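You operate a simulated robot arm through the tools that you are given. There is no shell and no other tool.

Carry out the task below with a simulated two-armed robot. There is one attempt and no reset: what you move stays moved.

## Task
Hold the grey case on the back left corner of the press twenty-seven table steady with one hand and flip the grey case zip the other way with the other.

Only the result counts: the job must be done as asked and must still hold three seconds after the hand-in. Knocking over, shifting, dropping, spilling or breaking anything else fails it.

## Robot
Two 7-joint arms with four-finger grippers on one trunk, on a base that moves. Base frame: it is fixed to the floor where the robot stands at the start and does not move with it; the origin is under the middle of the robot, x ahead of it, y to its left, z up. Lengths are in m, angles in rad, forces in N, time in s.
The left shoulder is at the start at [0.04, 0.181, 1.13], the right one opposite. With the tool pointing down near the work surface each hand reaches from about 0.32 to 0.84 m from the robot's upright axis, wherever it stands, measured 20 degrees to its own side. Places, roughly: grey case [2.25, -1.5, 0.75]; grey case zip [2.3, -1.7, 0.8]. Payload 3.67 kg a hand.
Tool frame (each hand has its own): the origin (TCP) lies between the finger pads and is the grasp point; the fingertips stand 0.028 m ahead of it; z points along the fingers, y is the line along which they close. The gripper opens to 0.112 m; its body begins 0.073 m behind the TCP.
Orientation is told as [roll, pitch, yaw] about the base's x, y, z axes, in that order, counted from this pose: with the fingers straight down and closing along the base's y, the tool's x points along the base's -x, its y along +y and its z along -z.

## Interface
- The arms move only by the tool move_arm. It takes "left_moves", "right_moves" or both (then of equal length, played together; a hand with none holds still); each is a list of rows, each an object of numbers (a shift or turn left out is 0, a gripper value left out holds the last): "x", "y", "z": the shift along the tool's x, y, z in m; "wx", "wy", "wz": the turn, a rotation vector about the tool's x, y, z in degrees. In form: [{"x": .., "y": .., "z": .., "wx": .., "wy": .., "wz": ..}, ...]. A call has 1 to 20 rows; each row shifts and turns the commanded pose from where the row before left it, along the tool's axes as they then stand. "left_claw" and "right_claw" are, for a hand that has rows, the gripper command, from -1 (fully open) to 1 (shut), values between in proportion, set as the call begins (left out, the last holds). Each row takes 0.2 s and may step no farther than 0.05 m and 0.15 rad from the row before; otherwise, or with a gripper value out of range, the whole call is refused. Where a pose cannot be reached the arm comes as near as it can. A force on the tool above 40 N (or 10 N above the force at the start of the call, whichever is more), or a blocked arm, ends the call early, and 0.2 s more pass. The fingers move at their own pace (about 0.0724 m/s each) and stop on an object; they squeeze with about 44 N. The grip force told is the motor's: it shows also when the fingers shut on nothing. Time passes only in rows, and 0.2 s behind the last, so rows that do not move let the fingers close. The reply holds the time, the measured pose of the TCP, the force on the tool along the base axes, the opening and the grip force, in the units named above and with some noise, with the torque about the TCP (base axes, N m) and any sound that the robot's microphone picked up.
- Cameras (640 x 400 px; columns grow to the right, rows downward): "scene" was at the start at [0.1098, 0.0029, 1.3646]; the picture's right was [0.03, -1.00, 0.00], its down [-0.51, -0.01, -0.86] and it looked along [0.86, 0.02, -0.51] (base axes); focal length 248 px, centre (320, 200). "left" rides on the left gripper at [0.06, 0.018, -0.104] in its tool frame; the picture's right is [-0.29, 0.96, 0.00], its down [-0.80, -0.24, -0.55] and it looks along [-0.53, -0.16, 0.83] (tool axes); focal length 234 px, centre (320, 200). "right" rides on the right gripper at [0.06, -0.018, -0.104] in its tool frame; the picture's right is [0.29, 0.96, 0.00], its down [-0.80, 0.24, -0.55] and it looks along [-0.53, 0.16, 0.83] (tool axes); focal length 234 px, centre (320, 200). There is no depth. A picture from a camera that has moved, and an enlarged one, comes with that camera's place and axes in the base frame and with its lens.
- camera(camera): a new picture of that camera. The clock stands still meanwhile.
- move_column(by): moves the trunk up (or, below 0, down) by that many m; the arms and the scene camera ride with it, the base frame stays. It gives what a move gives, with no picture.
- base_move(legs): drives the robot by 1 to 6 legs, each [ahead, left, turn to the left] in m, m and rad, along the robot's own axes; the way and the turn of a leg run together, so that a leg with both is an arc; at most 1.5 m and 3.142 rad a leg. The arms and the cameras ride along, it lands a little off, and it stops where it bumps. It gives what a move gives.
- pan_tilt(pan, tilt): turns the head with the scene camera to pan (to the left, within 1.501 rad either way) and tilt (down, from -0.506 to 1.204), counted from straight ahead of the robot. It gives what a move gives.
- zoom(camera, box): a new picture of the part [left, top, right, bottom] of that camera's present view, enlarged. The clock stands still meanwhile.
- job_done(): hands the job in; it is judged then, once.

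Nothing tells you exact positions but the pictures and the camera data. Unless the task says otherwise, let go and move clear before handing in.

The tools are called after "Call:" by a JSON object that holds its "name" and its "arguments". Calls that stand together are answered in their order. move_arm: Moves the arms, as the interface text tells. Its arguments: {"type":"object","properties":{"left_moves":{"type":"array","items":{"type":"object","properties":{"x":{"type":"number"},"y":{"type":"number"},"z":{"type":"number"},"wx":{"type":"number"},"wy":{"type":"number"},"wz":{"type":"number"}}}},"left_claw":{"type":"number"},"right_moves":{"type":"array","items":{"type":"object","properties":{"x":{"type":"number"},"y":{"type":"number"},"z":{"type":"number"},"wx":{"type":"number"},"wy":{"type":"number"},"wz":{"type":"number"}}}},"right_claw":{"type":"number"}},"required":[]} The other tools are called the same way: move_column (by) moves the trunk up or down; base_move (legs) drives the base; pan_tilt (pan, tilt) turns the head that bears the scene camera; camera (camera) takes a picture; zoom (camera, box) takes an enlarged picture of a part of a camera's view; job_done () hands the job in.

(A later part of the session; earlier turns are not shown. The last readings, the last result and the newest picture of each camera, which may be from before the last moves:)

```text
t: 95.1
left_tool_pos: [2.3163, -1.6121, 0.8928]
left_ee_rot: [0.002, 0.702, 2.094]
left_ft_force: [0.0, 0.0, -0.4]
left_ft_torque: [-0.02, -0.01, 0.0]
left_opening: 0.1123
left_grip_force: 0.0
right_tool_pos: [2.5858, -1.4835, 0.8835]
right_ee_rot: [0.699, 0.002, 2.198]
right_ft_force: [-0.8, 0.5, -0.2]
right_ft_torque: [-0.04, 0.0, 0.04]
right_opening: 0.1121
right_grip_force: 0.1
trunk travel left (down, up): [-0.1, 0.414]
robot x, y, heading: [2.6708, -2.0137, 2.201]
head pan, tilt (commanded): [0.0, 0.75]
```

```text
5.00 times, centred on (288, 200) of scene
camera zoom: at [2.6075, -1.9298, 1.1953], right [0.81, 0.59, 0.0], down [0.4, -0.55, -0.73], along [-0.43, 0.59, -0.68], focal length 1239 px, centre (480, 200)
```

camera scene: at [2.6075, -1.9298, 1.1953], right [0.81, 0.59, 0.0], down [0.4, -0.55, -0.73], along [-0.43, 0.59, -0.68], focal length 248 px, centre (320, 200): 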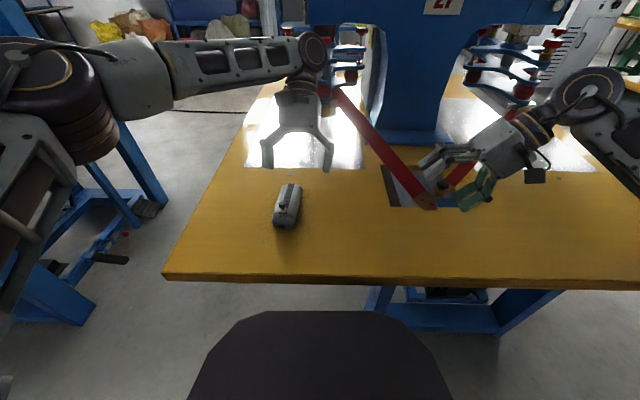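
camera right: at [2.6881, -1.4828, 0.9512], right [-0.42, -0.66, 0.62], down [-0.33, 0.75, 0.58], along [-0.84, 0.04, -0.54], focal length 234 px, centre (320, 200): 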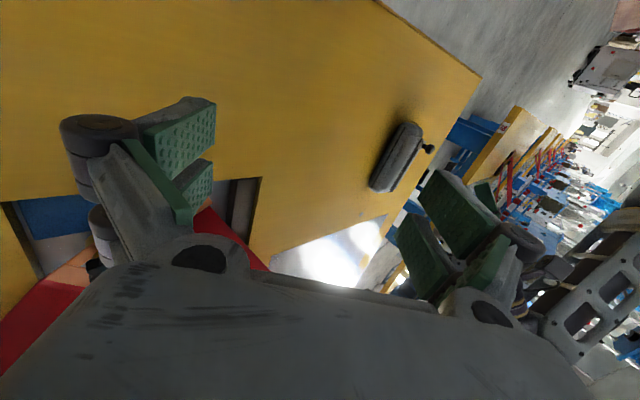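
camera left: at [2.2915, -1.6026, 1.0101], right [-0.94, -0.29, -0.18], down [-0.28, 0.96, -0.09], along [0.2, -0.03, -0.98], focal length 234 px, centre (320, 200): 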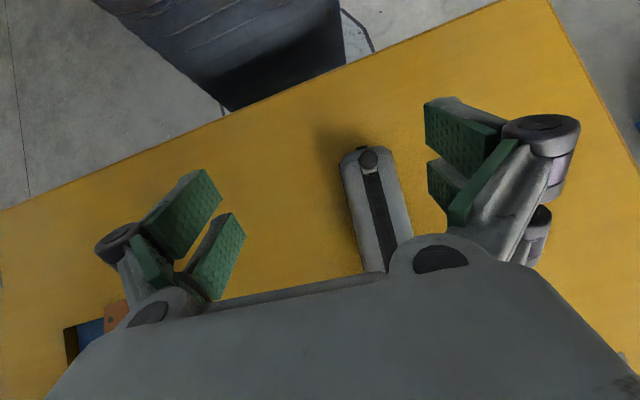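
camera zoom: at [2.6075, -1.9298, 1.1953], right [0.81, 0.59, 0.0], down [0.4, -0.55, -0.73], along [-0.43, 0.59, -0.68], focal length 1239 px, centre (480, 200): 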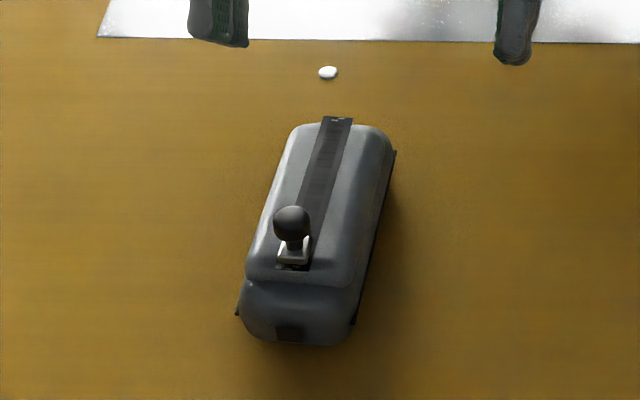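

Everything agrees: table top z ≈ 0.740, case top ≈ 0.783, track from about (2.305, -1.661) to (2.252, -1.568), knob at (2.301, -1.655, 0.802). I bring the open left hand to just above the far half of the case and pull the right hand back from the press lever.

Call:
{"name": "move_arm", "arguments": {"left_moves": [{"x": -0.0241, "y": 0.0169, "z": -0.0073}, {"x": -0.0241, "y": 0.0169, "z": -0.0073}, {}], "right_moves": [{"x": 0.04}, {"x": 0.04}, {}]}}

Call:
{"name": "camera", "arguments": {"camera": "right"}}

Call:
{"name": "camera", "arguments": {"camera": "scene"}}

Call:
{"name": "camera", "arguments": {"camera": "left"}}

```text
t: 95.9
left_tool_pos: [2.2635, -1.5894, 0.8724]
left_ee_rot: [-0.001, 0.698, 2.093]
left_ft_force: [-0.1, -0.3, 0.8]
left_ft_torque: [0.02, 0.0, 0.02]
left_opening: 0.112
left_grip_force: 0.2
right_tool_pos: [2.6379, -1.5488, 0.8866]
right_ee_rot: [0.698, 0.0, 2.198]
right_ft_force: [-0.2, -0.8, -0.3]
right_ft_torque: [0.02, -0.01, 0.03]
right_opening: 0.1119
right_grip_force: 0.1
trunk travel left (down, up): [-0.1, 0.414]
robot x, y, heading: [2.6648, -2.0134, 2.199]
head pan, tilt (commanded): [0.0, 0.75]
```

```text
taken
camera right: at [2.7388, -1.5488, 0.9541], right [-0.42, -0.66, 0.62], down [-0.33, 0.75, 0.58], along [-0.84, 0.04, -0.54], focal length 234 px, centre (320, 200)
```

right: 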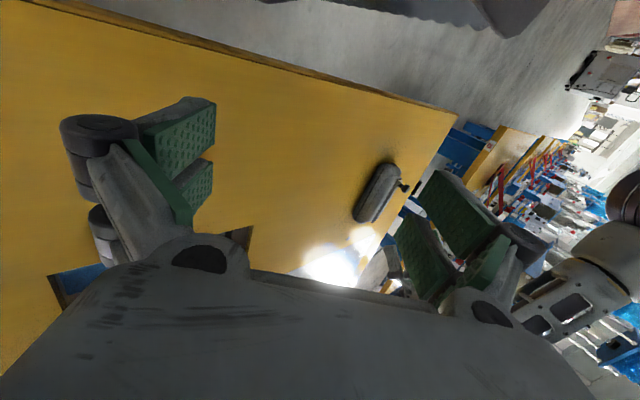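

```text
taken
camera scene: at [2.6072, -1.9323, 1.1955], right [0.81, 0.59, 0.0], down [0.4, -0.55, -0.73], along [-0.43, 0.59, -0.68], focal length 248 px, centre (320, 200)
```

scene: 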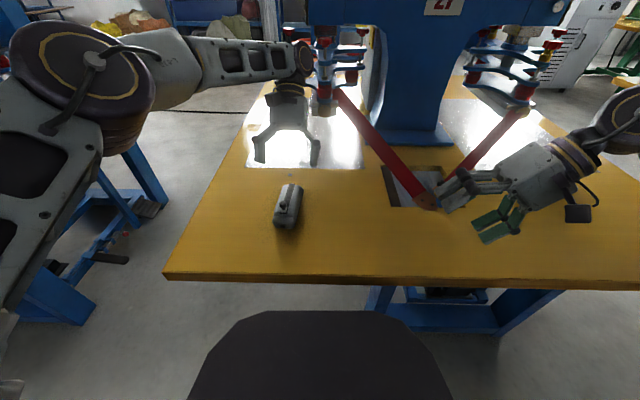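

```text
taken
camera left: at [2.2376, -1.5807, 0.99], right [-0.94, -0.29, -0.19], down [-0.28, 0.96, -0.09], along [0.2, -0.03, -0.98], focal length 234 px, centre (320, 200)
```

left: 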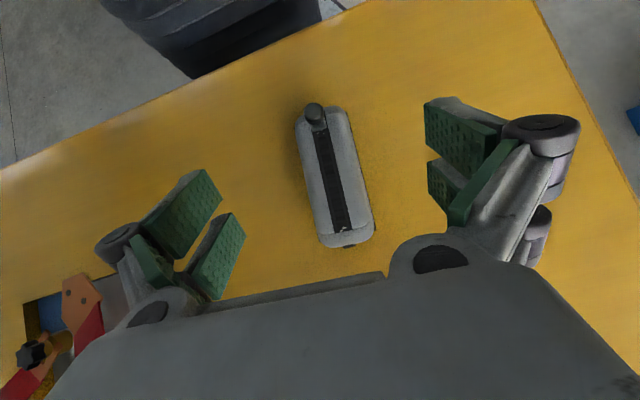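

The left hand is above the far half and its camera sees the whole case. I enlarge it to check the centring before descending.

Call:
{"name": "zoom", "arguments": {"camera": "left", "box": [260, 90, 420, 260]}}

```text
2.35 times, centred on (340, 175) of left
camera zoom: at [2.2376, -1.5807, 0.99], right [-0.94, -0.29, -0.19], down [-0.28, 0.96, -0.09], along [0.2, -0.03, -0.98], focal length 551 px, centre (273, 259)
```

zoom: 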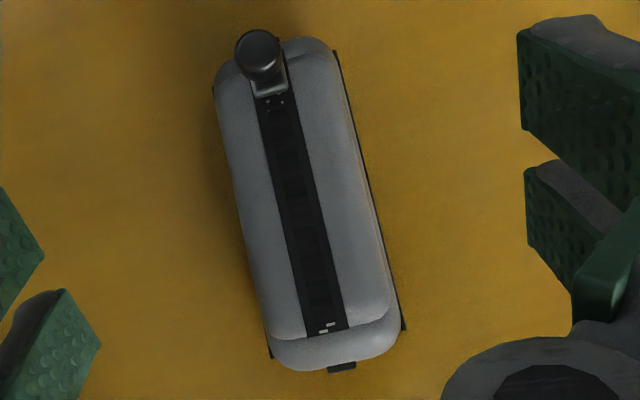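

Centring is good: the left hand is about 2 mm left of the case axis and 0.7° off. I correct that and descend most of the way, straddling the case with open fingers.

Call:
{"name": "move_arm", "arguments": {"left_moves": [{"x": -0.0171, "y": -0.001, "z": 0.0204, "wx": -0.45, "wz": 0.54}, {"x": -0.0171, "y": -0.001, "z": 0.0204}, {"x": -0.0171, "z": 0.0204}, {}]}}

Call:
{"name": "camera", "arguments": {"camera": "left"}}

Call:
{"name": "zoom", "arguments": {"camera": "scene", "box": [220, 110, 380, 240]}}

Call:
{"name": "zoom", "arguments": {"camera": "right", "box": [320, 130, 480, 300]}}

```text
t: 96.9
left_tool_pos: [2.2634, -1.5892, 0.7941]
left_ee_rot: [-0.001, 0.698, 2.082]
left_ft_force: [-0.2, 0.1, -0.2]
left_ft_torque: [-0.01, 0.02, 0.0]
left_opening: 0.1119
left_grip_force: 0.1
right_tool_pos: [2.6379, -1.5481, 0.8873]
right_ee_rot: [0.697, 0.001, 2.2]
right_ft_force: [0.4, 0.1, -0.2]
right_ft_torque: [-0.02, -0.01, -0.01]
right_opening: 0.1119
right_grip_force: 0.1
trunk travel left (down, up): [-0.1, 0.414]
robot x, y, heading: [2.6683, -2.0174, 2.199]
head pan, tilt (commanded): [0.0, 0.75]
```

```text
taken
camera left: at [2.2394, -1.5795, 0.9112], right [-0.94, -0.28, -0.18], down [-0.26, 0.96, -0.09], along [0.2, -0.03, -0.98], focal length 234 px, centre (320, 200)
```

left: 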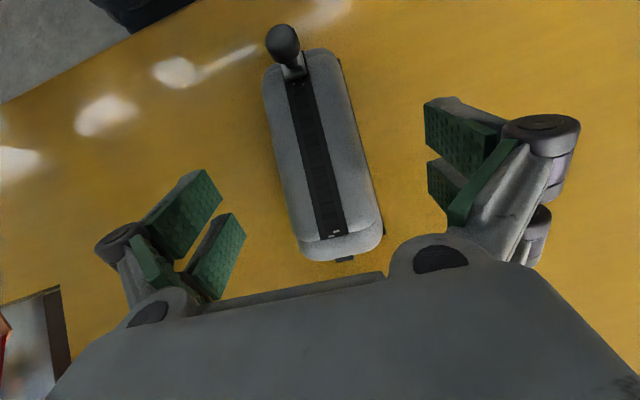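

```text
3.08 times, centred on (300, 175) of scene
camera zoom: at [2.6077, -1.9317, 1.1955], right [0.81, 0.59, 0.0], down [0.4, -0.55, -0.73], along [-0.43, 0.59, -0.68], focal length 763 px, centre (382, 277)
```

zoom: 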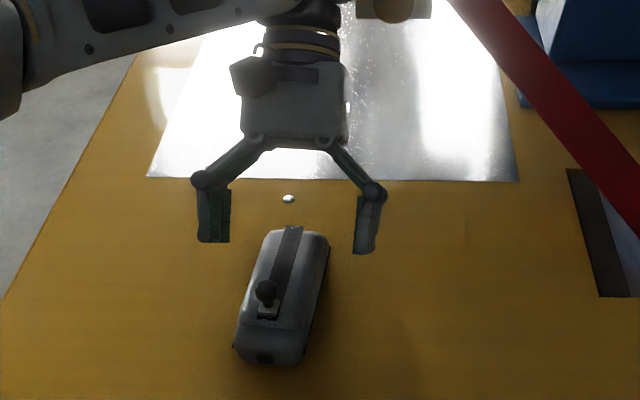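

```text
2.35 times, centred on (400, 215) of right
camera zoom: at [2.7396, -1.548, 0.9539], right [-0.42, -0.66, 0.62], down [-0.33, 0.75, 0.58], along [-0.84, 0.04, -0.54], focal length 551 px, centre (132, 165)
```

zoom: 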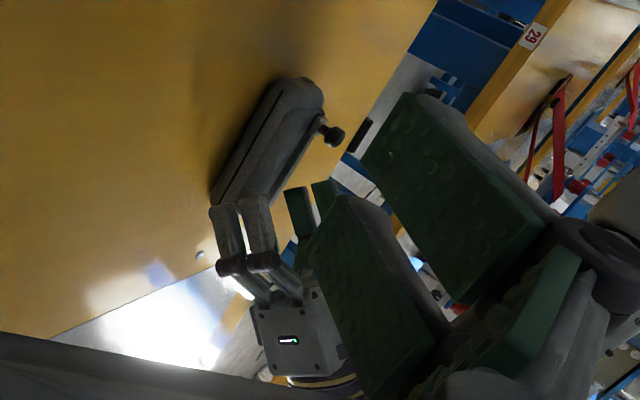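

The fingers straddle the case symmetrically with no contact. I descend the last 15 mm and close partly to about 70 mm opening to check alignment.

Call:
{"name": "move_arm", "arguments": {"left_moves": [{"x": -0.0096, "z": 0.0115}, {}]}}

Call:
{"name": "move_arm", "arguments": {"left_moves": [{}, {}, {}], "left_claw": -0.25}}

Call:
{"name": "camera", "arguments": {"camera": "left"}}

Call:
{"name": "zoom", "arguments": {"camera": "scene", "box": [220, 110, 380, 240]}}

Call:
{"name": "zoom", "arguments": {"camera": "right", "box": [320, 130, 480, 300]}}

```text
t: 97.5
left_tool_pos: [2.2665, -1.5896, 0.7786]
left_ee_rot: [0.0, 0.7, 2.081]
left_ft_force: [-0.1, 0.8, -0.8]
left_ft_torque: [0.0, -0.02, -0.03]
left_opening: 0.1118
left_grip_force: 0.0
right_tool_pos: [2.6379, -1.5472, 0.8858]
right_ee_rot: [0.699, 0.0, 2.2]
right_ft_force: [0.0, 0.6, -0.3]
right_ft_torque: [-0.02, 0.01, 0.02]
right_opening: 0.1119
right_grip_force: 0.1
trunk travel left (down, up): [-0.1, 0.414]
robot x, y, heading: [2.667, -2.017, 2.196]
head pan, tilt (commanded): [0.0, 0.75]
```

```text
t: 98.3
left_tool_pos: [2.2652, -1.5895, 0.7791]
left_ee_rot: [0.001, 0.698, 2.082]
left_ft_force: [-0.2, 0.7, 0.1]
left_ft_torque: [0.03, 0.0, -0.01]
left_opening: 0.0701
left_grip_force: 0.1
right_tool_pos: [2.6376, -1.5484, 0.8865]
right_ee_rot: [0.698, 0.0, 2.2]
right_ft_force: [-1.0, -0.3, -0.7]
right_ft_torque: [0.02, 0.0, 0.0]
right_opening: 0.1118
right_grip_force: 0.0
trunk travel left (down, up): [-0.1, 0.414]
robot x, y, heading: [2.6666, -2.0149, 2.204]
head pan, tilt (commanded): [0.0, 0.75]
```

```text
taken
camera left: at [2.2401, -1.579, 0.8959], right [-0.94, -0.28, -0.19], down [-0.26, 0.96, -0.09], along [0.2, -0.03, -0.98], focal length 234 px, centre (320, 200)
```

left: 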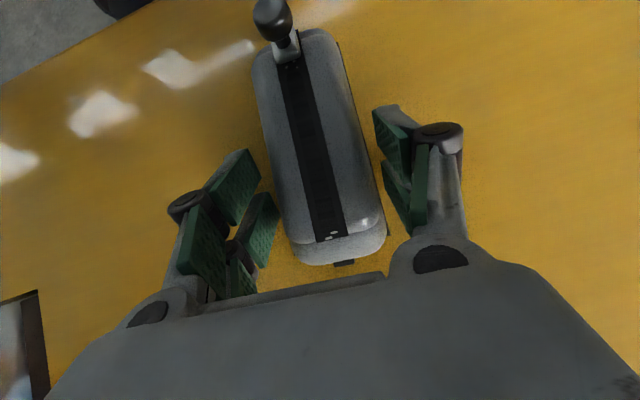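

```text
3.08 times, centred on (300, 175) of scene
camera zoom: at [2.6073, -1.9315, 1.1954], right [0.81, 0.59, 0.0], down [0.4, -0.55, -0.73], along [-0.43, 0.59, -0.68], focal length 763 px, centre (382, 277)
```

zoom: 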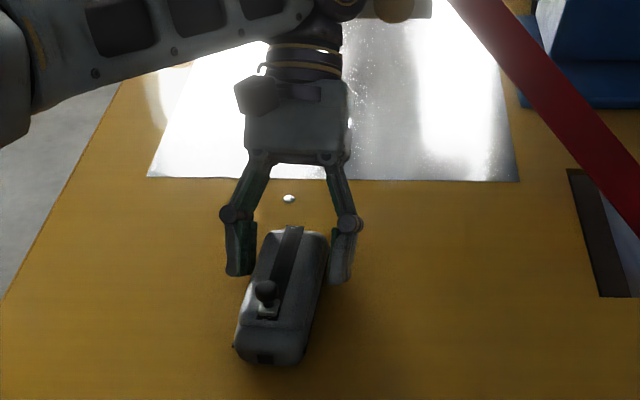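

```text
2.35 times, centred on (400, 215) of right
camera zoom: at [2.7392, -1.5479, 0.9538], right [-0.42, -0.66, 0.62], down [-0.33, 0.75, 0.58], along [-0.84, 0.04, -0.54], focal length 551 px, centre (132, 165)
```

zoom: 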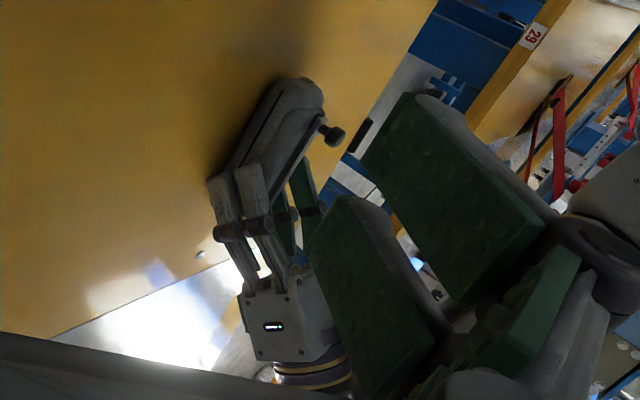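

Fingers are symmetric around the far half of the case. I close the left gripper on it.

Call:
{"name": "move_arm", "arguments": {"left_moves": [{}, {}, {}, {}], "left_claw": 1.0}}

Call:
{"name": "camera", "arguments": {"camera": "left"}}

Call:
{"name": "zoom", "arguments": {"camera": "scene", "box": [220, 110, 380, 240]}}

```text
t: 99.3
left_tool_pos: [2.2657, -1.5891, 0.7788]
left_ee_rot: [-0.001, 0.698, 2.081]
left_ft_force: [-1.0, 0.9, 1.8]
left_ft_torque: [-0.01, 0.05, -0.02]
left_opening: 0.0553
left_grip_force: 43.8
right_tool_pos: [2.6375, -1.5485, 0.8869]
right_ee_rot: [0.698, 0.0, 2.2]
right_ft_force: [0.3, -0.2, 0.2]
right_ft_torque: [0.0, -0.03, -0.02]
right_opening: 0.1119
right_grip_force: 0.1
trunk travel left (down, up): [-0.1, 0.414]
robot x, y, heading: [2.6709, -2.0136, 2.195]
head pan, tilt (commanded): [0.0, 0.75]
```

```text
taken
camera left: at [2.2401, -1.579, 0.896], right [-0.94, -0.28, -0.19], down [-0.26, 0.96, -0.09], along [0.2, -0.03, -0.98], focal length 234 px, centre (320, 200)
```

left: 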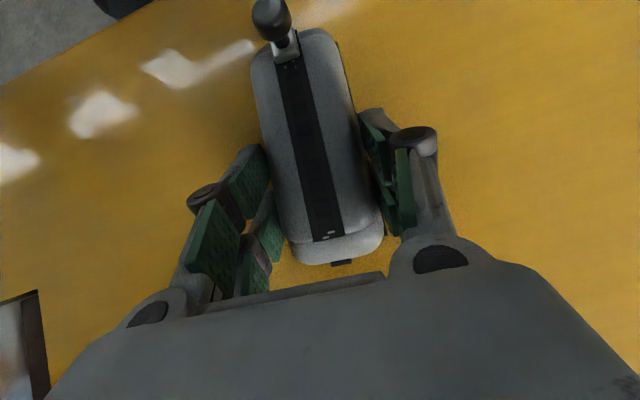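

```text
3.08 times, centred on (300, 175) of scene
camera zoom: at [2.6073, -1.9316, 1.1954], right [0.81, 0.59, 0.0], down [0.4, -0.55, -0.73], along [-0.43, 0.59, -0.68], focal length 763 px, centre (382, 277)
```

zoom: 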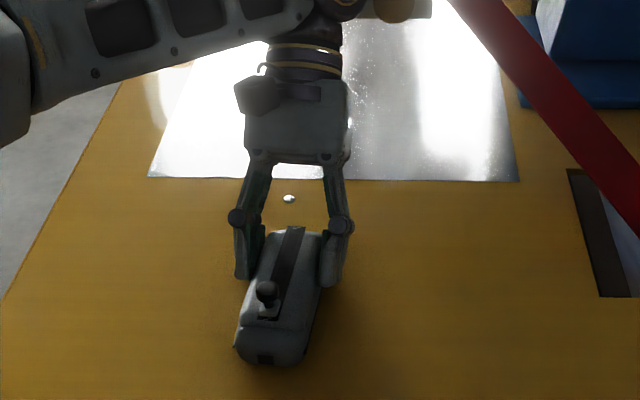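

The case is gripped firmly (opening 55 mm, 44 N) and barely moved. Now I close the right gripper and turn it so that it comes in from the near right side, leaving room beside the left hand.

Call:
{"name": "move_arm", "arguments": {"right_moves": [{"wy": -4.72, "wz": 5.62}, {"wy": -4.72, "wz": 5.62}, {"wy": -4.72, "wz": 5.62}, {"wy": -4.72, "wz": 5.62}, {"wy": -4.72, "wz": 5.62}, {}], "right_claw": 1.0}}

Call:
{"name": "camera", "arguments": {"camera": "right"}}

Call:
{"name": "camera", "arguments": {"camera": "scene"}}

```text
t: 100.7
left_tool_pos: [2.265, -1.589, 0.7772]
left_ee_rot: [-0.001, 0.695, 2.081]
left_ft_force: [0.1, -0.3, 1.5]
left_ft_torque: [-0.1, -0.04, 0.0]
left_opening: 0.0554
left_grip_force: 43.7
right_tool_pos: [2.6323, -1.5489, 0.8845]
right_ee_rot: [0.697, -0.001, 1.557]
right_ft_force: [0.1, 0.3, -0.2]
right_ft_torque: [-0.03, 0.0, 0.01]
right_opening: 0.0003
right_grip_force: 35.4
trunk travel left (down, up): [-0.1, 0.414]
robot x, y, heading: [2.6689, -2.0137, 2.199]
head pan, tilt (commanded): [0.0, 0.75]
```

```text
taken
camera right: at [2.7146, -1.6083, 0.9521], right [-0.74, -0.28, 0.62], down [0.18, 0.79, 0.58], along [-0.65, 0.54, -0.54], focal length 234 px, centre (320, 200)
```

right: 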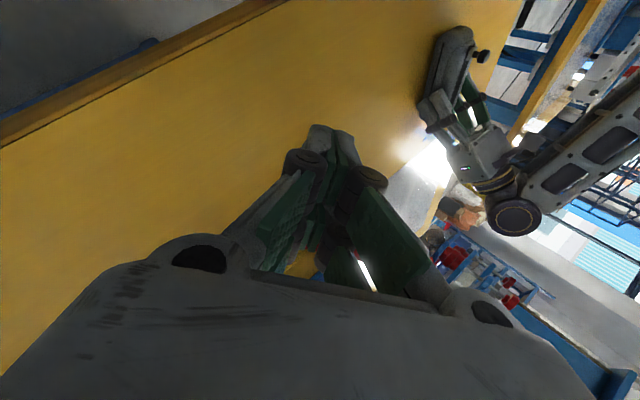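

```text
taken
camera scene: at [2.6075, -1.9316, 1.1954], right [0.81, 0.59, 0.0], down [0.4, -0.55, -0.73], along [-0.43, 0.59, -0.68], focal length 248 px, centre (320, 200)
```

scene: 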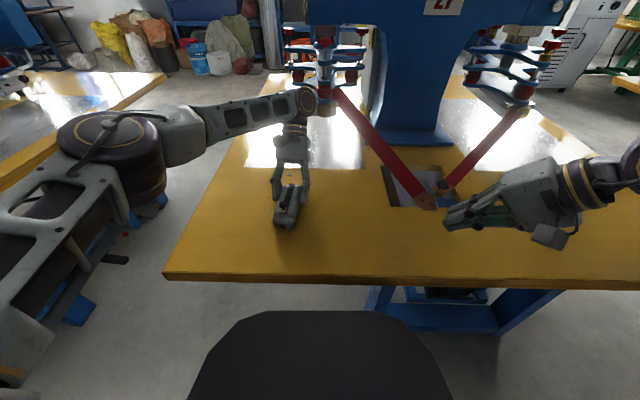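

The right gripper is closed and turned as planned. I enlarge the view of its fingertips to know what touches the knob.

Call:
{"name": "zoom", "arguments": {"camera": "right", "box": [220, 100, 460, 300]}}

Call:
{"name": "zoom", "arguments": {"camera": "scene", "box": [420, 130, 640, 270]}}

Call:
{"name": "zoom", "arguments": {"camera": "scene", "box": [250, 130, 340, 240]}}

```text
2.00 times, centred on (340, 200) of right
camera zoom: at [2.7146, -1.6083, 0.9521], right [-0.74, -0.28, 0.62], down [0.18, 0.79, 0.58], along [-0.65, 0.54, -0.54], focal length 468 px, centre (280, 200)
```

zoom: 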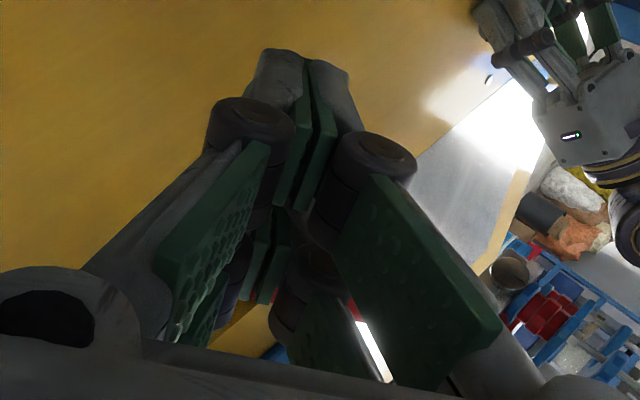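

```text
2.86 times, centred on (530, 200) of scene
camera zoom: at [2.6075, -1.9316, 1.1954], right [0.81, 0.59, 0.0], down [0.4, -0.55, -0.73], along [-0.43, 0.59, -0.68], focal length 708 px, centre (-280, 200)
```

zoom: 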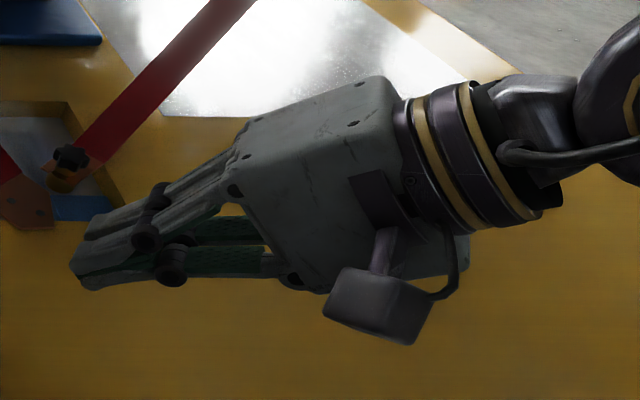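

```text
3.64 times, centred on (295, 185) of scene
camera zoom: at [2.6075, -1.9316, 1.1954], right [0.81, 0.59, 0.0], down [0.4, -0.55, -0.73], along [-0.43, 0.59, -0.68], focal length 901 px, centre (411, 254)
```

zoom: 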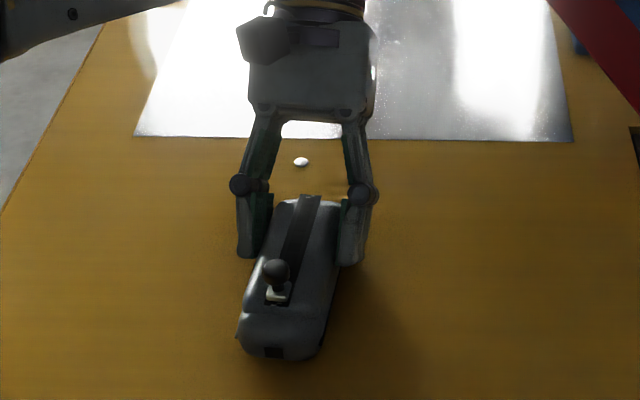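

The closed fingertips are about 24 mm wide and 48 mm deep. I move the right hand over to just behind and above the knob (z ≈ 0.90).

Call:
{"name": "move_arm", "arguments": {"right_moves": [{"x": 0.0199, "y": 0.0308, "z": 0.0232}, {"x": 0.0199, "y": 0.0308, "z": 0.0232}, {"x": 0.0199, "y": 0.0308, "z": 0.0232}, {"x": 0.0199, "y": 0.0308, "z": 0.0232}, {"x": 0.0199, "y": 0.0308, "z": 0.0232}, {"x": 0.0199, "y": 0.0308, "z": 0.0232}, {"x": 0.0199, "y": 0.0308, "z": 0.0232}, {"x": 0.0199, "y": 0.0308, "z": 0.0232}, {}]}}

Call:
{"name": "camera", "arguments": {"camera": "scene"}}

Call:
{"name": "camera", "arguments": {"camera": "left"}}

Call:
{"name": "camera", "arguments": {"camera": "right"}}

```text
t: 102.7
left_tool_pos: [2.2653, -1.5883, 0.778]
left_ee_rot: [0.001, 0.697, 2.083]
left_ft_force: [-0.1, 1.4, 2.6]
left_ft_torque: [-0.08, -0.17, -0.01]
left_opening: 0.0553
left_grip_force: 44.0
right_tool_pos: [2.3232, -1.7034, 0.9015]
right_ee_rot: [0.698, 0.0, 1.558]
right_ft_force: [-0.4, 0.2, 0.0]
right_ft_torque: [-0.02, -0.04, 0.0]
right_opening: 0.0
right_grip_force: 35.5
trunk travel left (down, up): [-0.1, 0.414]
robot x, y, heading: [2.6698, -2.0151, 2.198]
head pan, tilt (commanded): [0.0, 0.75]
```

```text
taken
camera scene: at [2.6081, -1.9311, 1.1954], right [0.81, 0.59, 0.0], down [0.4, -0.55, -0.73], along [-0.43, 0.59, -0.68], focal length 248 px, centre (320, 200)
```

scene: 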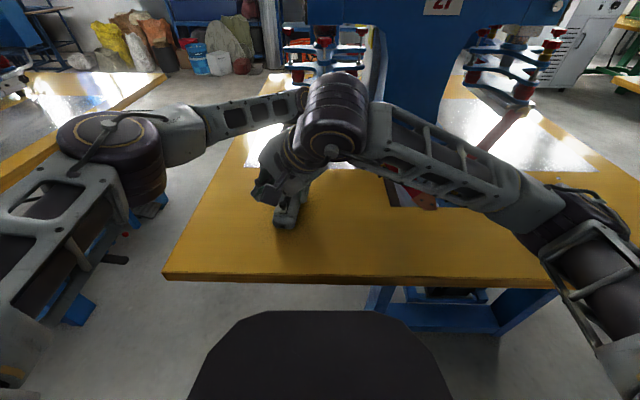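

```text
taken
camera left: at [2.2407, -1.5786, 0.896], right [-0.94, -0.28, -0.18], down [-0.26, 0.96, -0.09], along [0.2, -0.03, -0.98], focal length 234 px, centre (320, 200)
```

left: 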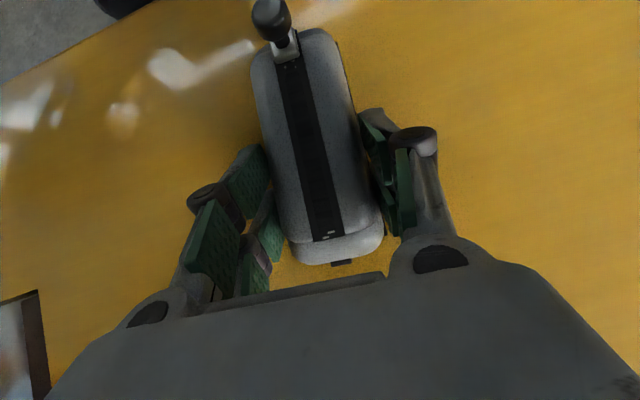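

```text
taken
camera right: at [2.4042, -1.7628, 0.9689], right [-0.74, -0.28, 0.62], down [0.18, 0.8, 0.58], along [-0.65, 0.54, -0.54], focal length 234 px, centre (320, 200)
```

right: 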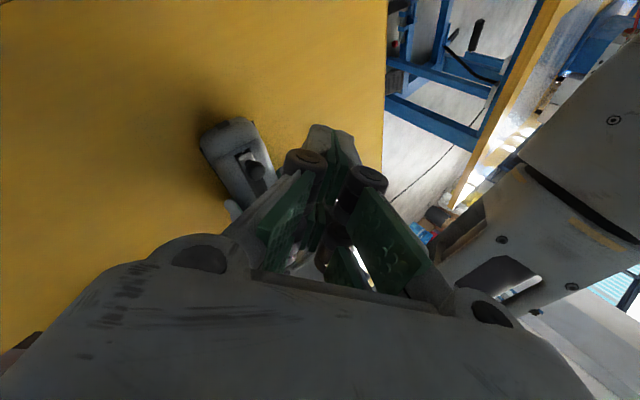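

The right fingertips are about 2 cm behind the knob and above it, with the arms well apart. I descend to knob height (TCP z ≈ 0.819, tip still just above the case top).

Call:
{"name": "move_arm", "arguments": {"right_moves": [{"y": -0.0177, "z": 0.0211}, {"y": -0.0177, "z": 0.0211}, {"y": -0.0177, "z": 0.0211}, {}]}}

Call:
{"name": "camera", "arguments": {"camera": "left"}}

Call:
{"name": "camera", "arguments": {"camera": "right"}}

Call:
{"name": "zoom", "arguments": {"camera": "scene", "box": [220, 60, 420, 250]}}

```text
t: 103.7
left_tool_pos: [2.2656, -1.5887, 0.7782]
left_ee_rot: [0.002, 0.698, 2.082]
left_ft_force: [-0.4, -0.4, 2.5]
left_ft_torque: [-0.04, 0.03, 0.0]
left_opening: 0.0555
left_grip_force: 44.0
right_tool_pos: [2.3239, -1.7038, 0.8162]
right_ee_rot: [0.699, -0.001, 1.559]
right_ft_force: [-0.5, 0.4, 0.5]
right_ft_torque: [0.02, 0.01, 0.02]
right_opening: 0.0002
right_grip_force: 35.7
trunk travel left (down, up): [-0.1, 0.414]
robot x, y, heading: [2.6689, -2.0158, 2.2]
head pan, tilt (commanded): [0.0, 0.75]
```

```text
taken
camera left: at [2.24, -1.5793, 0.896], right [-0.94, -0.28, -0.19], down [-0.26, 0.96, -0.09], along [0.2, -0.03, -0.98], focal length 234 px, centre (320, 200)
```

left: 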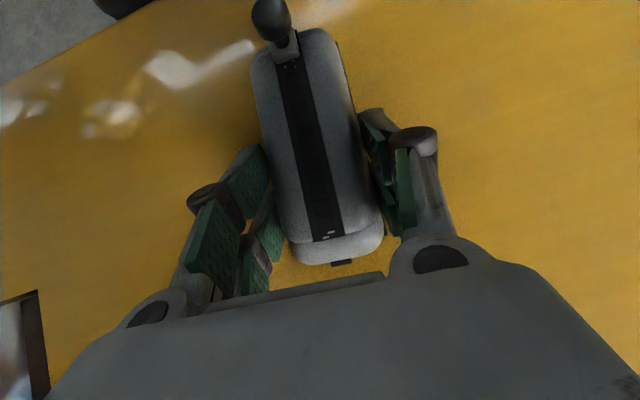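

```text
taken
camera right: at [2.4044, -1.7639, 0.8851], right [-0.74, -0.28, 0.62], down [0.18, 0.8, 0.58], along [-0.65, 0.54, -0.54], focal length 234 px, centre (320, 200)
```

right: 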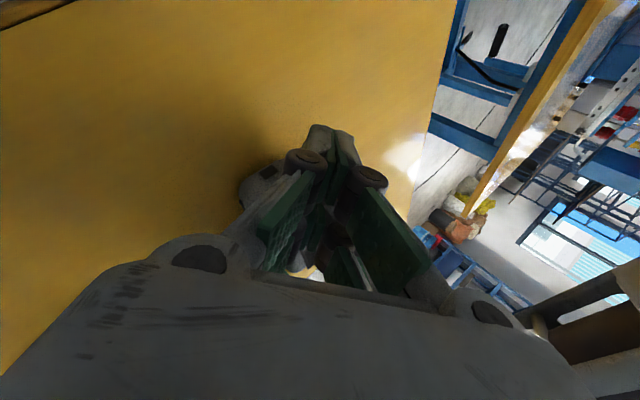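

```text
2.11 times, centred on (320, 155) of scene
camera zoom: at [2.6073, -1.9318, 1.1955], right [0.81, 0.59, 0.0], down [0.4, -0.55, -0.73], along [-0.43, 0.59, -0.68], focal length 522 px, centre (320, 295)
```

zoom: 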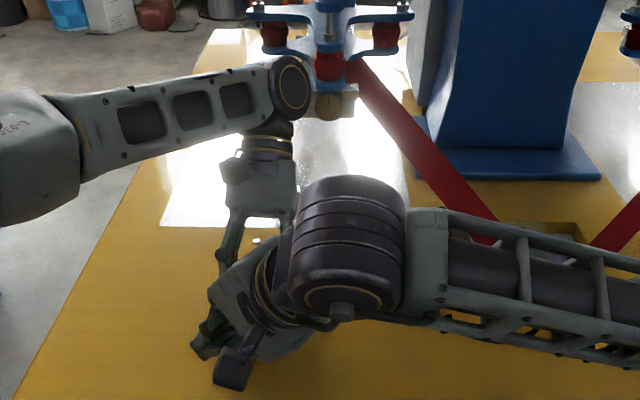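

The right fingertip face is about 2 cm behind the knob. I raise it 4 mm for clearance over the case lid and advance slowly along the track until it just meets the knob.

Call:
{"name": "move_arm", "arguments": {"right_moves": [{"y": 0.0026, "z": -0.0031}, {"x": -0.00866, "y": 0.00383, "z": 0.00322}, {"x": -0.00866, "y": 0.00383, "z": 0.00322}, {"x": -0.00433, "y": 0.0019, "z": 0.0016}, {}]}}

Call:
{"name": "camera", "arguments": {"camera": "left"}}

```text
t: 104.9
left_tool_pos: [2.2652, -1.5876, 0.7772]
left_ee_rot: [-0.001, 0.697, 2.083]
left_ft_force: [-0.7, -0.3, 2.6]
left_ft_torque: [-0.08, 0.0, -0.04]
left_opening: 0.0551
left_grip_force: 44.2
right_tool_pos: [2.3087, -1.683, 0.8235]
right_ee_rot: [0.696, 0.0, 1.558]
right_ft_force: [-0.3, -0.8, -0.2]
right_ft_torque: [0.0, -0.03, -0.01]
right_opening: 0.0
right_grip_force: 36.3
trunk travel left (down, up): [-0.1, 0.414]
robot x, y, heading: [2.6681, -2.0162, 2.196]
head pan, tilt (commanded): [0.0, 0.75]
```

```text
taken
camera left: at [2.24, -1.5792, 0.896], right [-0.94, -0.28, -0.19], down [-0.26, 0.96, -0.09], along [0.2, -0.03, -0.98], focal length 234 px, centre (320, 200)
```

left: 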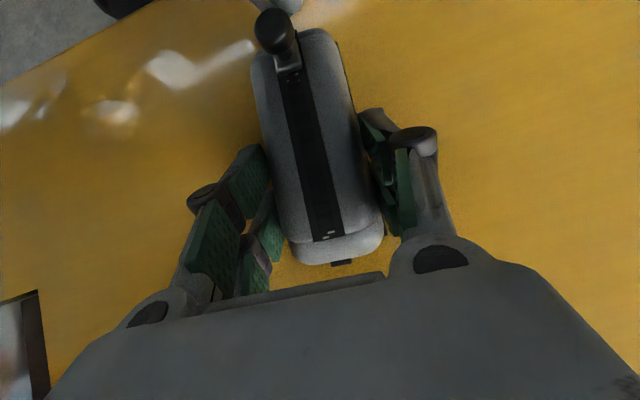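

Contact made: the knob has started to slide a few millimetres with almost no force, and the case stays put. I push on along the track by another 5 cm.

Call:
{"name": "move_arm", "arguments": {"right_moves": [{"x": -0.00866, "y": 0.00283, "z": 0.00442}, {"x": -0.00866, "y": 0.00383, "z": 0.00322}, {"x": -0.00866, "y": 0.00383, "z": 0.00322}, {"x": -0.00866, "y": 0.00383, "z": 0.00322}, {"x": -0.00866, "y": 0.00383, "z": 0.00322}, {}]}}

Call:
{"name": "camera", "arguments": {"camera": "left"}}

Call:
{"name": "zoom", "arguments": {"camera": "scene", "box": [220, 60, 420, 250]}}

```text
t: 106.3
left_tool_pos: [2.2651, -1.5886, 0.7794]
left_ee_rot: [0.0, 0.699, 2.082]
left_ft_force: [-0.6, 1.1, 1.7]
left_ft_torque: [0.09, 0.05, 0.03]
left_opening: 0.0551
left_grip_force: 43.4
right_tool_pos: [2.286, -1.6378, 0.8205]
right_ee_rot: [0.699, 0.0, 1.559]
right_ft_force: [0.2, -1.1, -0.1]
right_ft_torque: [0.03, 0.01, 0.01]
right_opening: 0.0001
right_grip_force: 35.2
trunk travel left (down, up): [-0.1, 0.414]
robot x, y, heading: [2.6699, -2.0152, 2.197]
head pan, tilt (commanded): [0.0, 0.75]
```

```text
taken
camera left: at [2.2401, -1.5791, 0.8959], right [-0.94, -0.28, -0.19], down [-0.26, 0.96, -0.09], along [0.2, -0.03, -0.98], focal length 234 px, centre (320, 200)
```

left: 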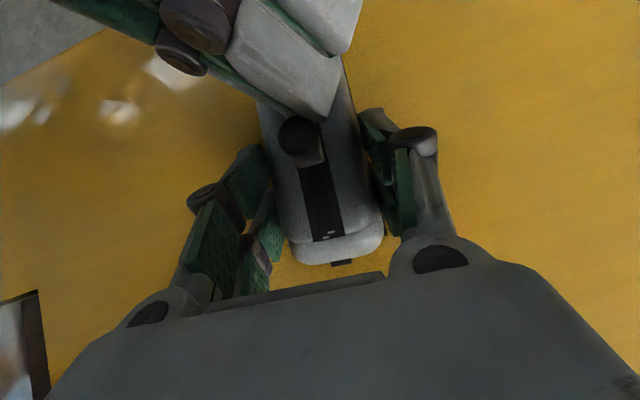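

```text
2.11 times, centred on (320, 155) of scene
camera zoom: at [2.6073, -1.9317, 1.1954], right [0.81, 0.59, 0.0], down [0.4, -0.55, -0.73], along [-0.43, 0.59, -0.68], focal length 522 px, centre (320, 295)
```

zoom: 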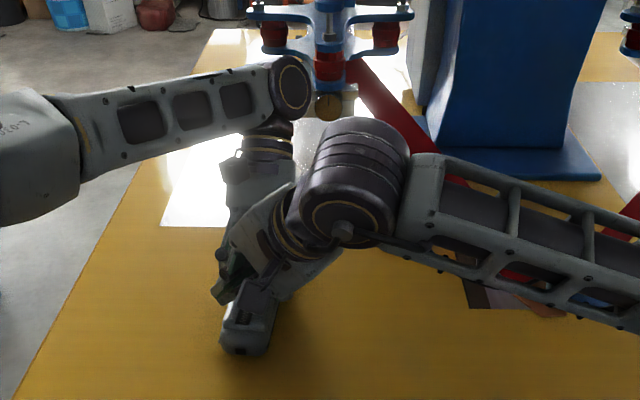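

The knob is sliding well along the track; about 3.5 cm remain to the far end, and the hands keep a gap. I continue in small steps.

Call:
{"name": "move_arm", "arguments": {"right_moves": [{"x": -0.00866, "y": 0.00383, "z": 0.00322}, {"x": -0.00866, "y": 0.00383, "z": 0.00322}, {}]}}

Call:
{"name": "camera", "arguments": {"camera": "left"}}

Call:
{"name": "zoom", "arguments": {"camera": "scene", "box": [250, 110, 350, 230]}}

```text
t: 107.1
left_tool_pos: [2.2649, -1.5882, 0.7789]
left_ee_rot: [0.0, 0.698, 2.082]
left_ft_force: [0.5, 0.9, 2.3]
left_ft_torque: [0.03, 0.01, 0.0]
left_opening: 0.0554
left_grip_force: 44.3
right_tool_pos: [2.2787, -1.6215, 0.8224]
right_ee_rot: [0.701, -0.002, 1.559]
right_ft_force: [0.5, 0.1, -0.2]
right_ft_torque: [-0.05, 0.0, -0.01]
right_opening: 0.0
right_grip_force: 35.8
trunk travel left (down, up): [-0.1, 0.414]
robot x, y, heading: [2.6686, -2.0187, 2.199]
head pan, tilt (commanded): [0.0, 0.75]
```

```text
taken
camera left: at [2.2401, -1.5791, 0.8959], right [-0.94, -0.28, -0.19], down [-0.26, 0.96, -0.09], along [0.2, -0.03, -0.98], focal length 234 px, centre (320, 200)
```

left: 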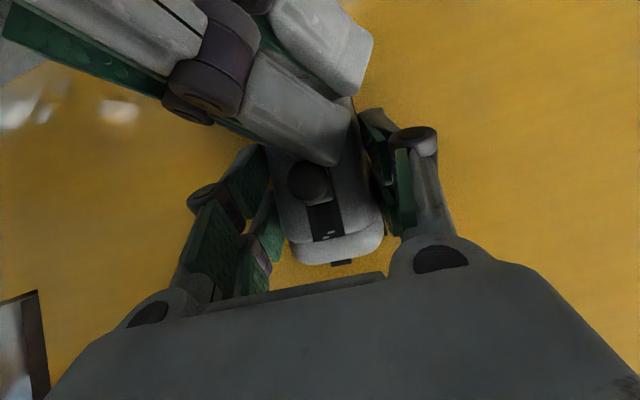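

```text
3.33 times, centred on (300, 170) of scene
camera zoom: at [2.6073, -1.9317, 1.1954], right [0.81, 0.59, 0.0], down [0.4, -0.55, -0.73], along [-0.43, 0.59, -0.68], focal length 826 px, centre (387, 300)
```

zoom: 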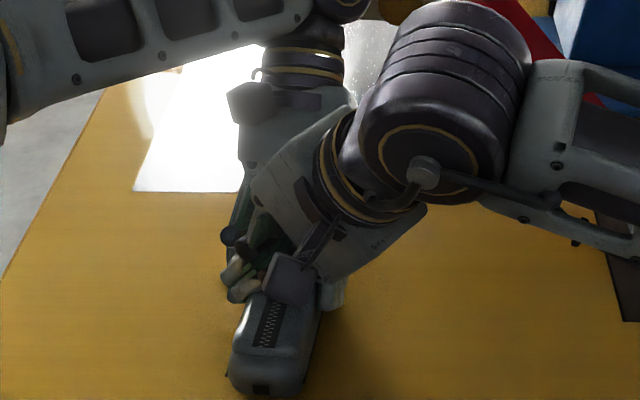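

The zip teeth now show on the near part of the track, so the slider is unzipping along; about 1.5 cm remain. I push on in small steps until the end stop.

Call:
{"name": "move_arm", "arguments": {"right_moves": [{"x": -0.00866, "y": 0.00383, "z": 0.00322}, {"x": -0.0026, "y": 0.00115, "z": 0.00097}, {}]}}

Call:
{"name": "camera", "arguments": {"camera": "left"}}

```text
t: 107.9
left_tool_pos: [2.2661, -1.5881, 0.7794]
left_ee_rot: [-0.001, 0.699, 2.084]
left_ft_force: [0.6, -0.3, 2.1]
left_ft_torque: [0.02, 0.0, -0.02]
left_opening: 0.0552
left_grip_force: 44.4
right_tool_pos: [2.2709, -1.6102, 0.8193]
right_ee_rot: [0.699, 0.001, 1.559]
right_ft_force: [0.5, 0.7, -0.2]
right_ft_torque: [-0.02, -0.02, 0.01]
right_opening: 0.0001
right_grip_force: 35.7
trunk travel left (down, up): [-0.1, 0.414]
robot x, y, heading: [2.6724, -2.0167, 2.198]
head pan, tilt (commanded): [0.0, 0.75]
```

```text
taken
camera left: at [2.2401, -1.5791, 0.8959], right [-0.94, -0.28, -0.19], down [-0.26, 0.96, -0.09], along [0.2, -0.03, -0.98], focal length 234 px, centre (320, 200)
```

left: 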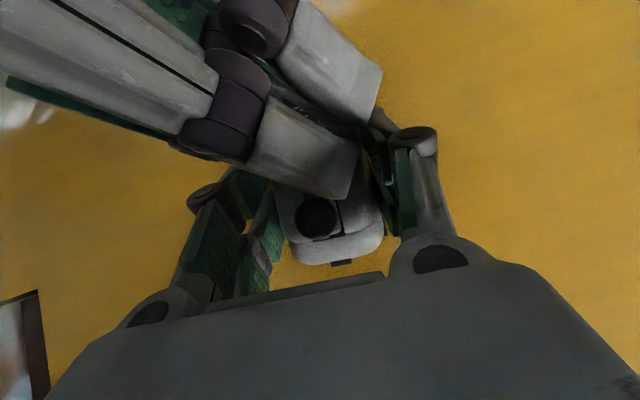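

The slider is close to the far end markings now with no unusual force. I enlarge the view to check what remains.

Call:
{"name": "zoom", "arguments": {"camera": "left", "box": [240, 120, 430, 280]}}

Call:
{"name": "zoom", "arguments": {"camera": "scene", "box": [250, 110, 350, 230]}}

```text
2.50 times, centred on (335, 200) of left
camera zoom: at [2.2401, -1.5791, 0.8959], right [-0.94, -0.28, -0.19], down [-0.26, 0.96, -0.09], along [0.2, -0.03, -0.98], focal length 585 px, centre (282, 200)
```

zoom: 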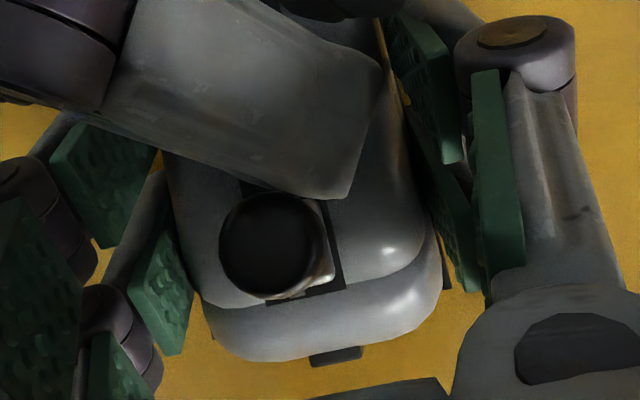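

```text
3.33 times, centred on (300, 170) of scene
camera zoom: at [2.6073, -1.9316, 1.1954], right [0.81, 0.59, 0.0], down [0.4, -0.55, -0.73], along [-0.43, 0.59, -0.68], focal length 826 px, centre (387, 300)
```

zoom: 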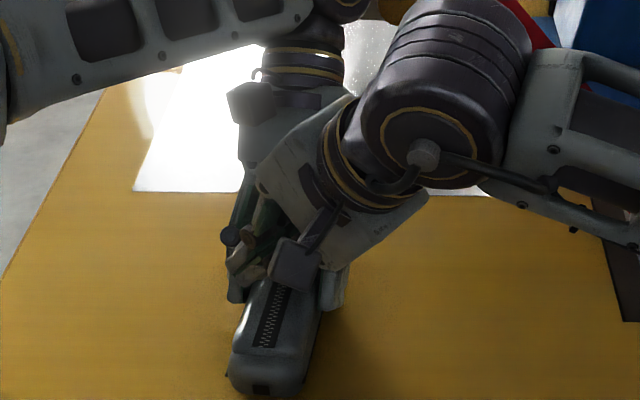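

The knob is within about 3 mm of the far end by my estimate. I push a few millimetres more to seat it at the end stop.

Call:
{"name": "move_arm", "arguments": {"right_moves": [{"x": -0.0026, "y": 0.00115, "z": 0.00097}, {"x": -0.0026, "y": 0.00115, "z": 0.00097}, {}]}}

Call:
{"name": "zoom", "arguments": {"camera": "left", "box": [240, 120, 430, 280]}}

```text
t: 108.7
left_tool_pos: [2.2649, -1.5877, 0.7786]
left_ee_rot: [-0.002, 0.697, 2.082]
left_ft_force: [-4.9, 20.8, -0.4]
left_ft_torque: [-0.7, -0.24, -0.19]
left_opening: 0.0553
left_grip_force: 43.6
right_tool_pos: [2.2683, -1.6068, 0.8194]
right_ee_rot: [0.699, 0.004, 1.565]
right_ft_force: [5.4, -20.0, 2.0]
right_ft_torque: [-0.32, -0.15, 0.1]
right_opening: 0.0062
right_grip_force: 35.5
trunk travel left (down, up): [-0.1, 0.414]
robot x, y, heading: [2.6668, -2.0165, 2.198]
head pan, tilt (commanded): [0.0, 0.75]
```

```text
2.50 times, centred on (335, 200) of left
camera zoom: at [2.2399, -1.579, 0.8961], right [-0.94, -0.28, -0.19], down [-0.26, 0.96, -0.09], along [0.2, -0.03, -0.98], focal length 585 px, centre (282, 200)
```

zoom: 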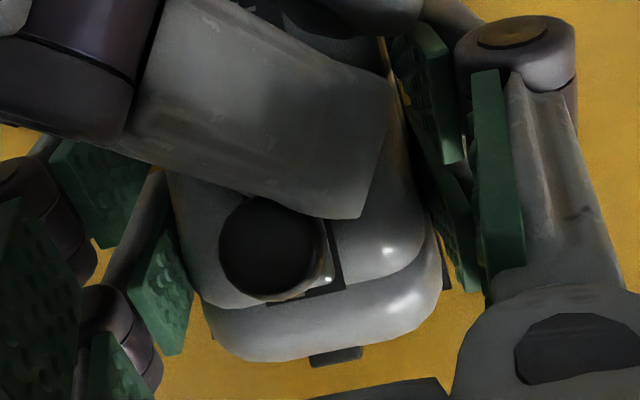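

The end stop is reached: 20 N builds up in both hands and the knob no longer moves. I back the right hand off along the track and then lift it clear.

Call:
{"name": "move_arm", "arguments": {"right_moves": [{"x": 0.00433, "y": -0.0019, "z": -0.0016}, {"x": 0.00866, "y": -0.00383, "z": -0.00322}, {"x": 0.01732, "y": -0.00766, "z": -0.00644}, {"x": 0.026, "y": -0.0115, "z": -0.0097}, {"x": 0.026, "y": -0.0115, "z": -0.0097}, {}]}}

Call:
{"name": "camera", "arguments": {"camera": "left"}}

```text
t: 110.1
left_tool_pos: [2.2655, -1.5888, 0.7785]
left_ee_rot: [-0.001, 0.699, 2.081]
left_ft_force: [0.3, -0.7, 2.9]
left_ft_torque: [0.18, -0.05, 0.0]
left_opening: 0.0553
left_grip_force: 44.3
right_tool_pos: [2.3167, -1.6897, 0.8186]
right_ee_rot: [0.696, 0.002, 1.558]
right_ft_force: [-0.7, 0.4, -0.5]
right_ft_torque: [0.01, -0.01, 0.01]
right_opening: 0.0002
right_grip_force: 36.2
trunk travel left (down, up): [-0.1, 0.414]
robot x, y, heading: [2.6691, -2.0125, 2.194]
head pan, tilt (commanded): [0.0, 0.75]
```

```text
taken
camera left: at [2.24, -1.5793, 0.896], right [-0.94, -0.28, -0.19], down [-0.26, 0.96, -0.09], along [0.2, -0.03, -0.98], focal length 234 px, centre (320, 200)
```

left: 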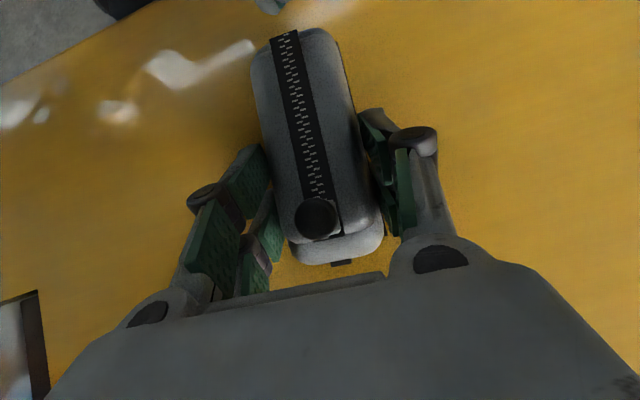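

The zip slider sits at the far end and the teeth are open all along; it stays there. I lift the right hand and take it away to the right.

Call:
{"name": "move_arm", "arguments": {"right_moves": [{"y": 0.0193, "z": -0.023}, {"y": 0.0193, "z": -0.023}, {"y": 0.0193, "z": -0.023}, {"x": -0.0199, "y": -0.0308, "z": -0.0232}, {"x": -0.0199, "y": -0.0308, "z": -0.0232}, {"x": -0.0199, "y": -0.0308, "z": -0.0232}, {"x": -0.0199, "y": -0.0308, "z": -0.0232}, {"x": -0.0199, "y": -0.0308, "z": -0.0232}, {"x": -0.0199, "y": -0.0308, "z": -0.0232}, {}]}}

Call:
{"name": "zoom", "arguments": {"camera": "scene", "box": [220, 110, 380, 240]}}

```text
t: 112.3
left_tool_pos: [2.2649, -1.5893, 0.7775]
left_ee_rot: [0.001, 0.698, 2.082]
left_ft_force: [-0.3, 0.1, 0.9]
left_ft_torque: [0.14, 0.04, 0.03]
left_opening: 0.0555
left_grip_force: 44.1
right_tool_pos: [2.5485, -1.5726, 0.8956]
right_ee_rot: [0.699, 0.001, 1.561]
right_ft_force: [0.1, 0.4, 0.3]
right_ft_torque: [0.0, 0.01, 0.01]
right_opening: 0.0
right_grip_force: 35.9
trunk travel left (down, up): [-0.1, 0.414]
robot x, y, heading: [2.6684, -2.0142, 2.196]
head pan, tilt (commanded): [0.0, 0.75]
```

```text
3.08 times, centred on (300, 175) of scene
camera zoom: at [2.607, -1.9318, 1.1954], right [0.81, 0.59, 0.0], down [0.4, -0.55, -0.73], along [-0.43, 0.59, -0.68], focal length 763 px, centre (382, 277)
```

zoom: 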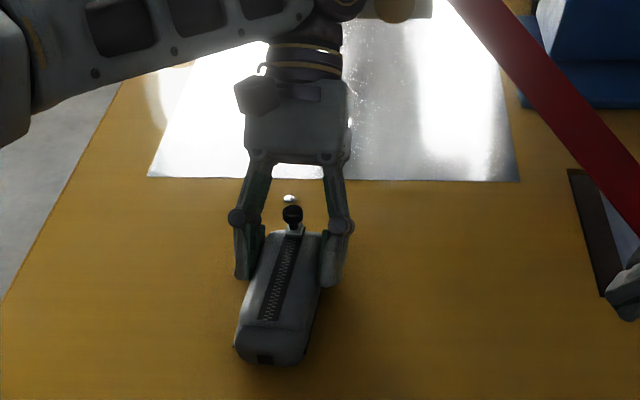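

The zip is fully at the far end and the case is where it was. I now open the left gripper gently and lift it straight up.

Call:
{"name": "move_arm", "arguments": {"left_moves": [{}, {}, {}], "left_claw": -0.2}}

Call:
{"name": "move_arm", "arguments": {"left_moves": [{}, {}, {}, {}], "left_claw": -1.0}}

Call:
{"name": "camera", "arguments": {"camera": "left"}}

```text
t: 113.1
left_tool_pos: [2.2654, -1.5874, 0.7783]
left_ee_rot: [-0.001, 0.698, 2.083]
left_ft_force: [0.2, 0.9, -1.5]
left_ft_torque: [-0.01, 0.02, -0.03]
left_opening: 0.0671
left_grip_force: 0.1
right_tool_pos: [2.5482, -1.5715, 0.8958]
right_ee_rot: [0.698, 0.0, 1.557]
right_ft_force: [-0.2, 0.2, 0.1]
right_ft_torque: [0.02, 0.01, 0.01]
right_opening: 0.0
right_grip_force: 35.4
trunk travel left (down, up): [-0.1, 0.414]
robot x, y, heading: [2.6658, -2.0145, 2.2]
head pan, tilt (commanded): [0.0, 0.75]
```

```text
t: 114.1
left_tool_pos: [2.2644, -1.5877, 0.778]
left_ee_rot: [0.001, 0.697, 2.082]
left_ft_force: [0.2, 0.5, 0.5]
left_ft_torque: [-0.02, -0.02, 0.02]
left_opening: 0.1122
left_grip_force: 0.0
right_tool_pos: [2.5487, -1.5717, 0.8951]
right_ee_rot: [0.698, 0.001, 1.559]
right_ft_force: [-1.0, -0.4, 0.5]
right_ft_torque: [-0.04, -0.03, 0.0]
right_opening: 0.0
right_grip_force: 35.9
trunk travel left (down, up): [-0.1, 0.414]
robot x, y, heading: [2.6691, -2.0212, 2.202]
head pan, tilt (commanded): [0.0, 0.75]
```

```text
taken
camera left: at [2.2401, -1.579, 0.8958], right [-0.94, -0.28, -0.19], down [-0.26, 0.96, -0.09], along [0.2, -0.03, -0.98], focal length 234 px, centre (320, 200)
```

left: 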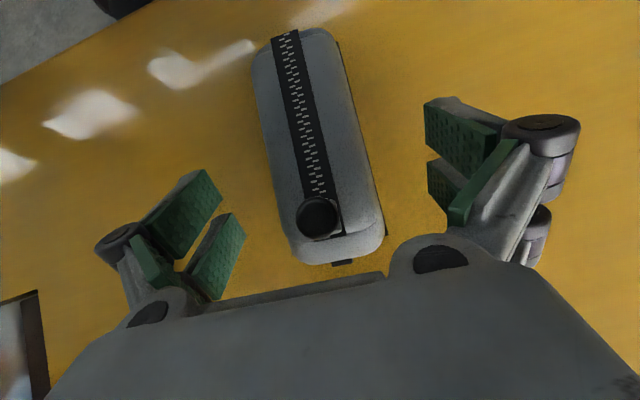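

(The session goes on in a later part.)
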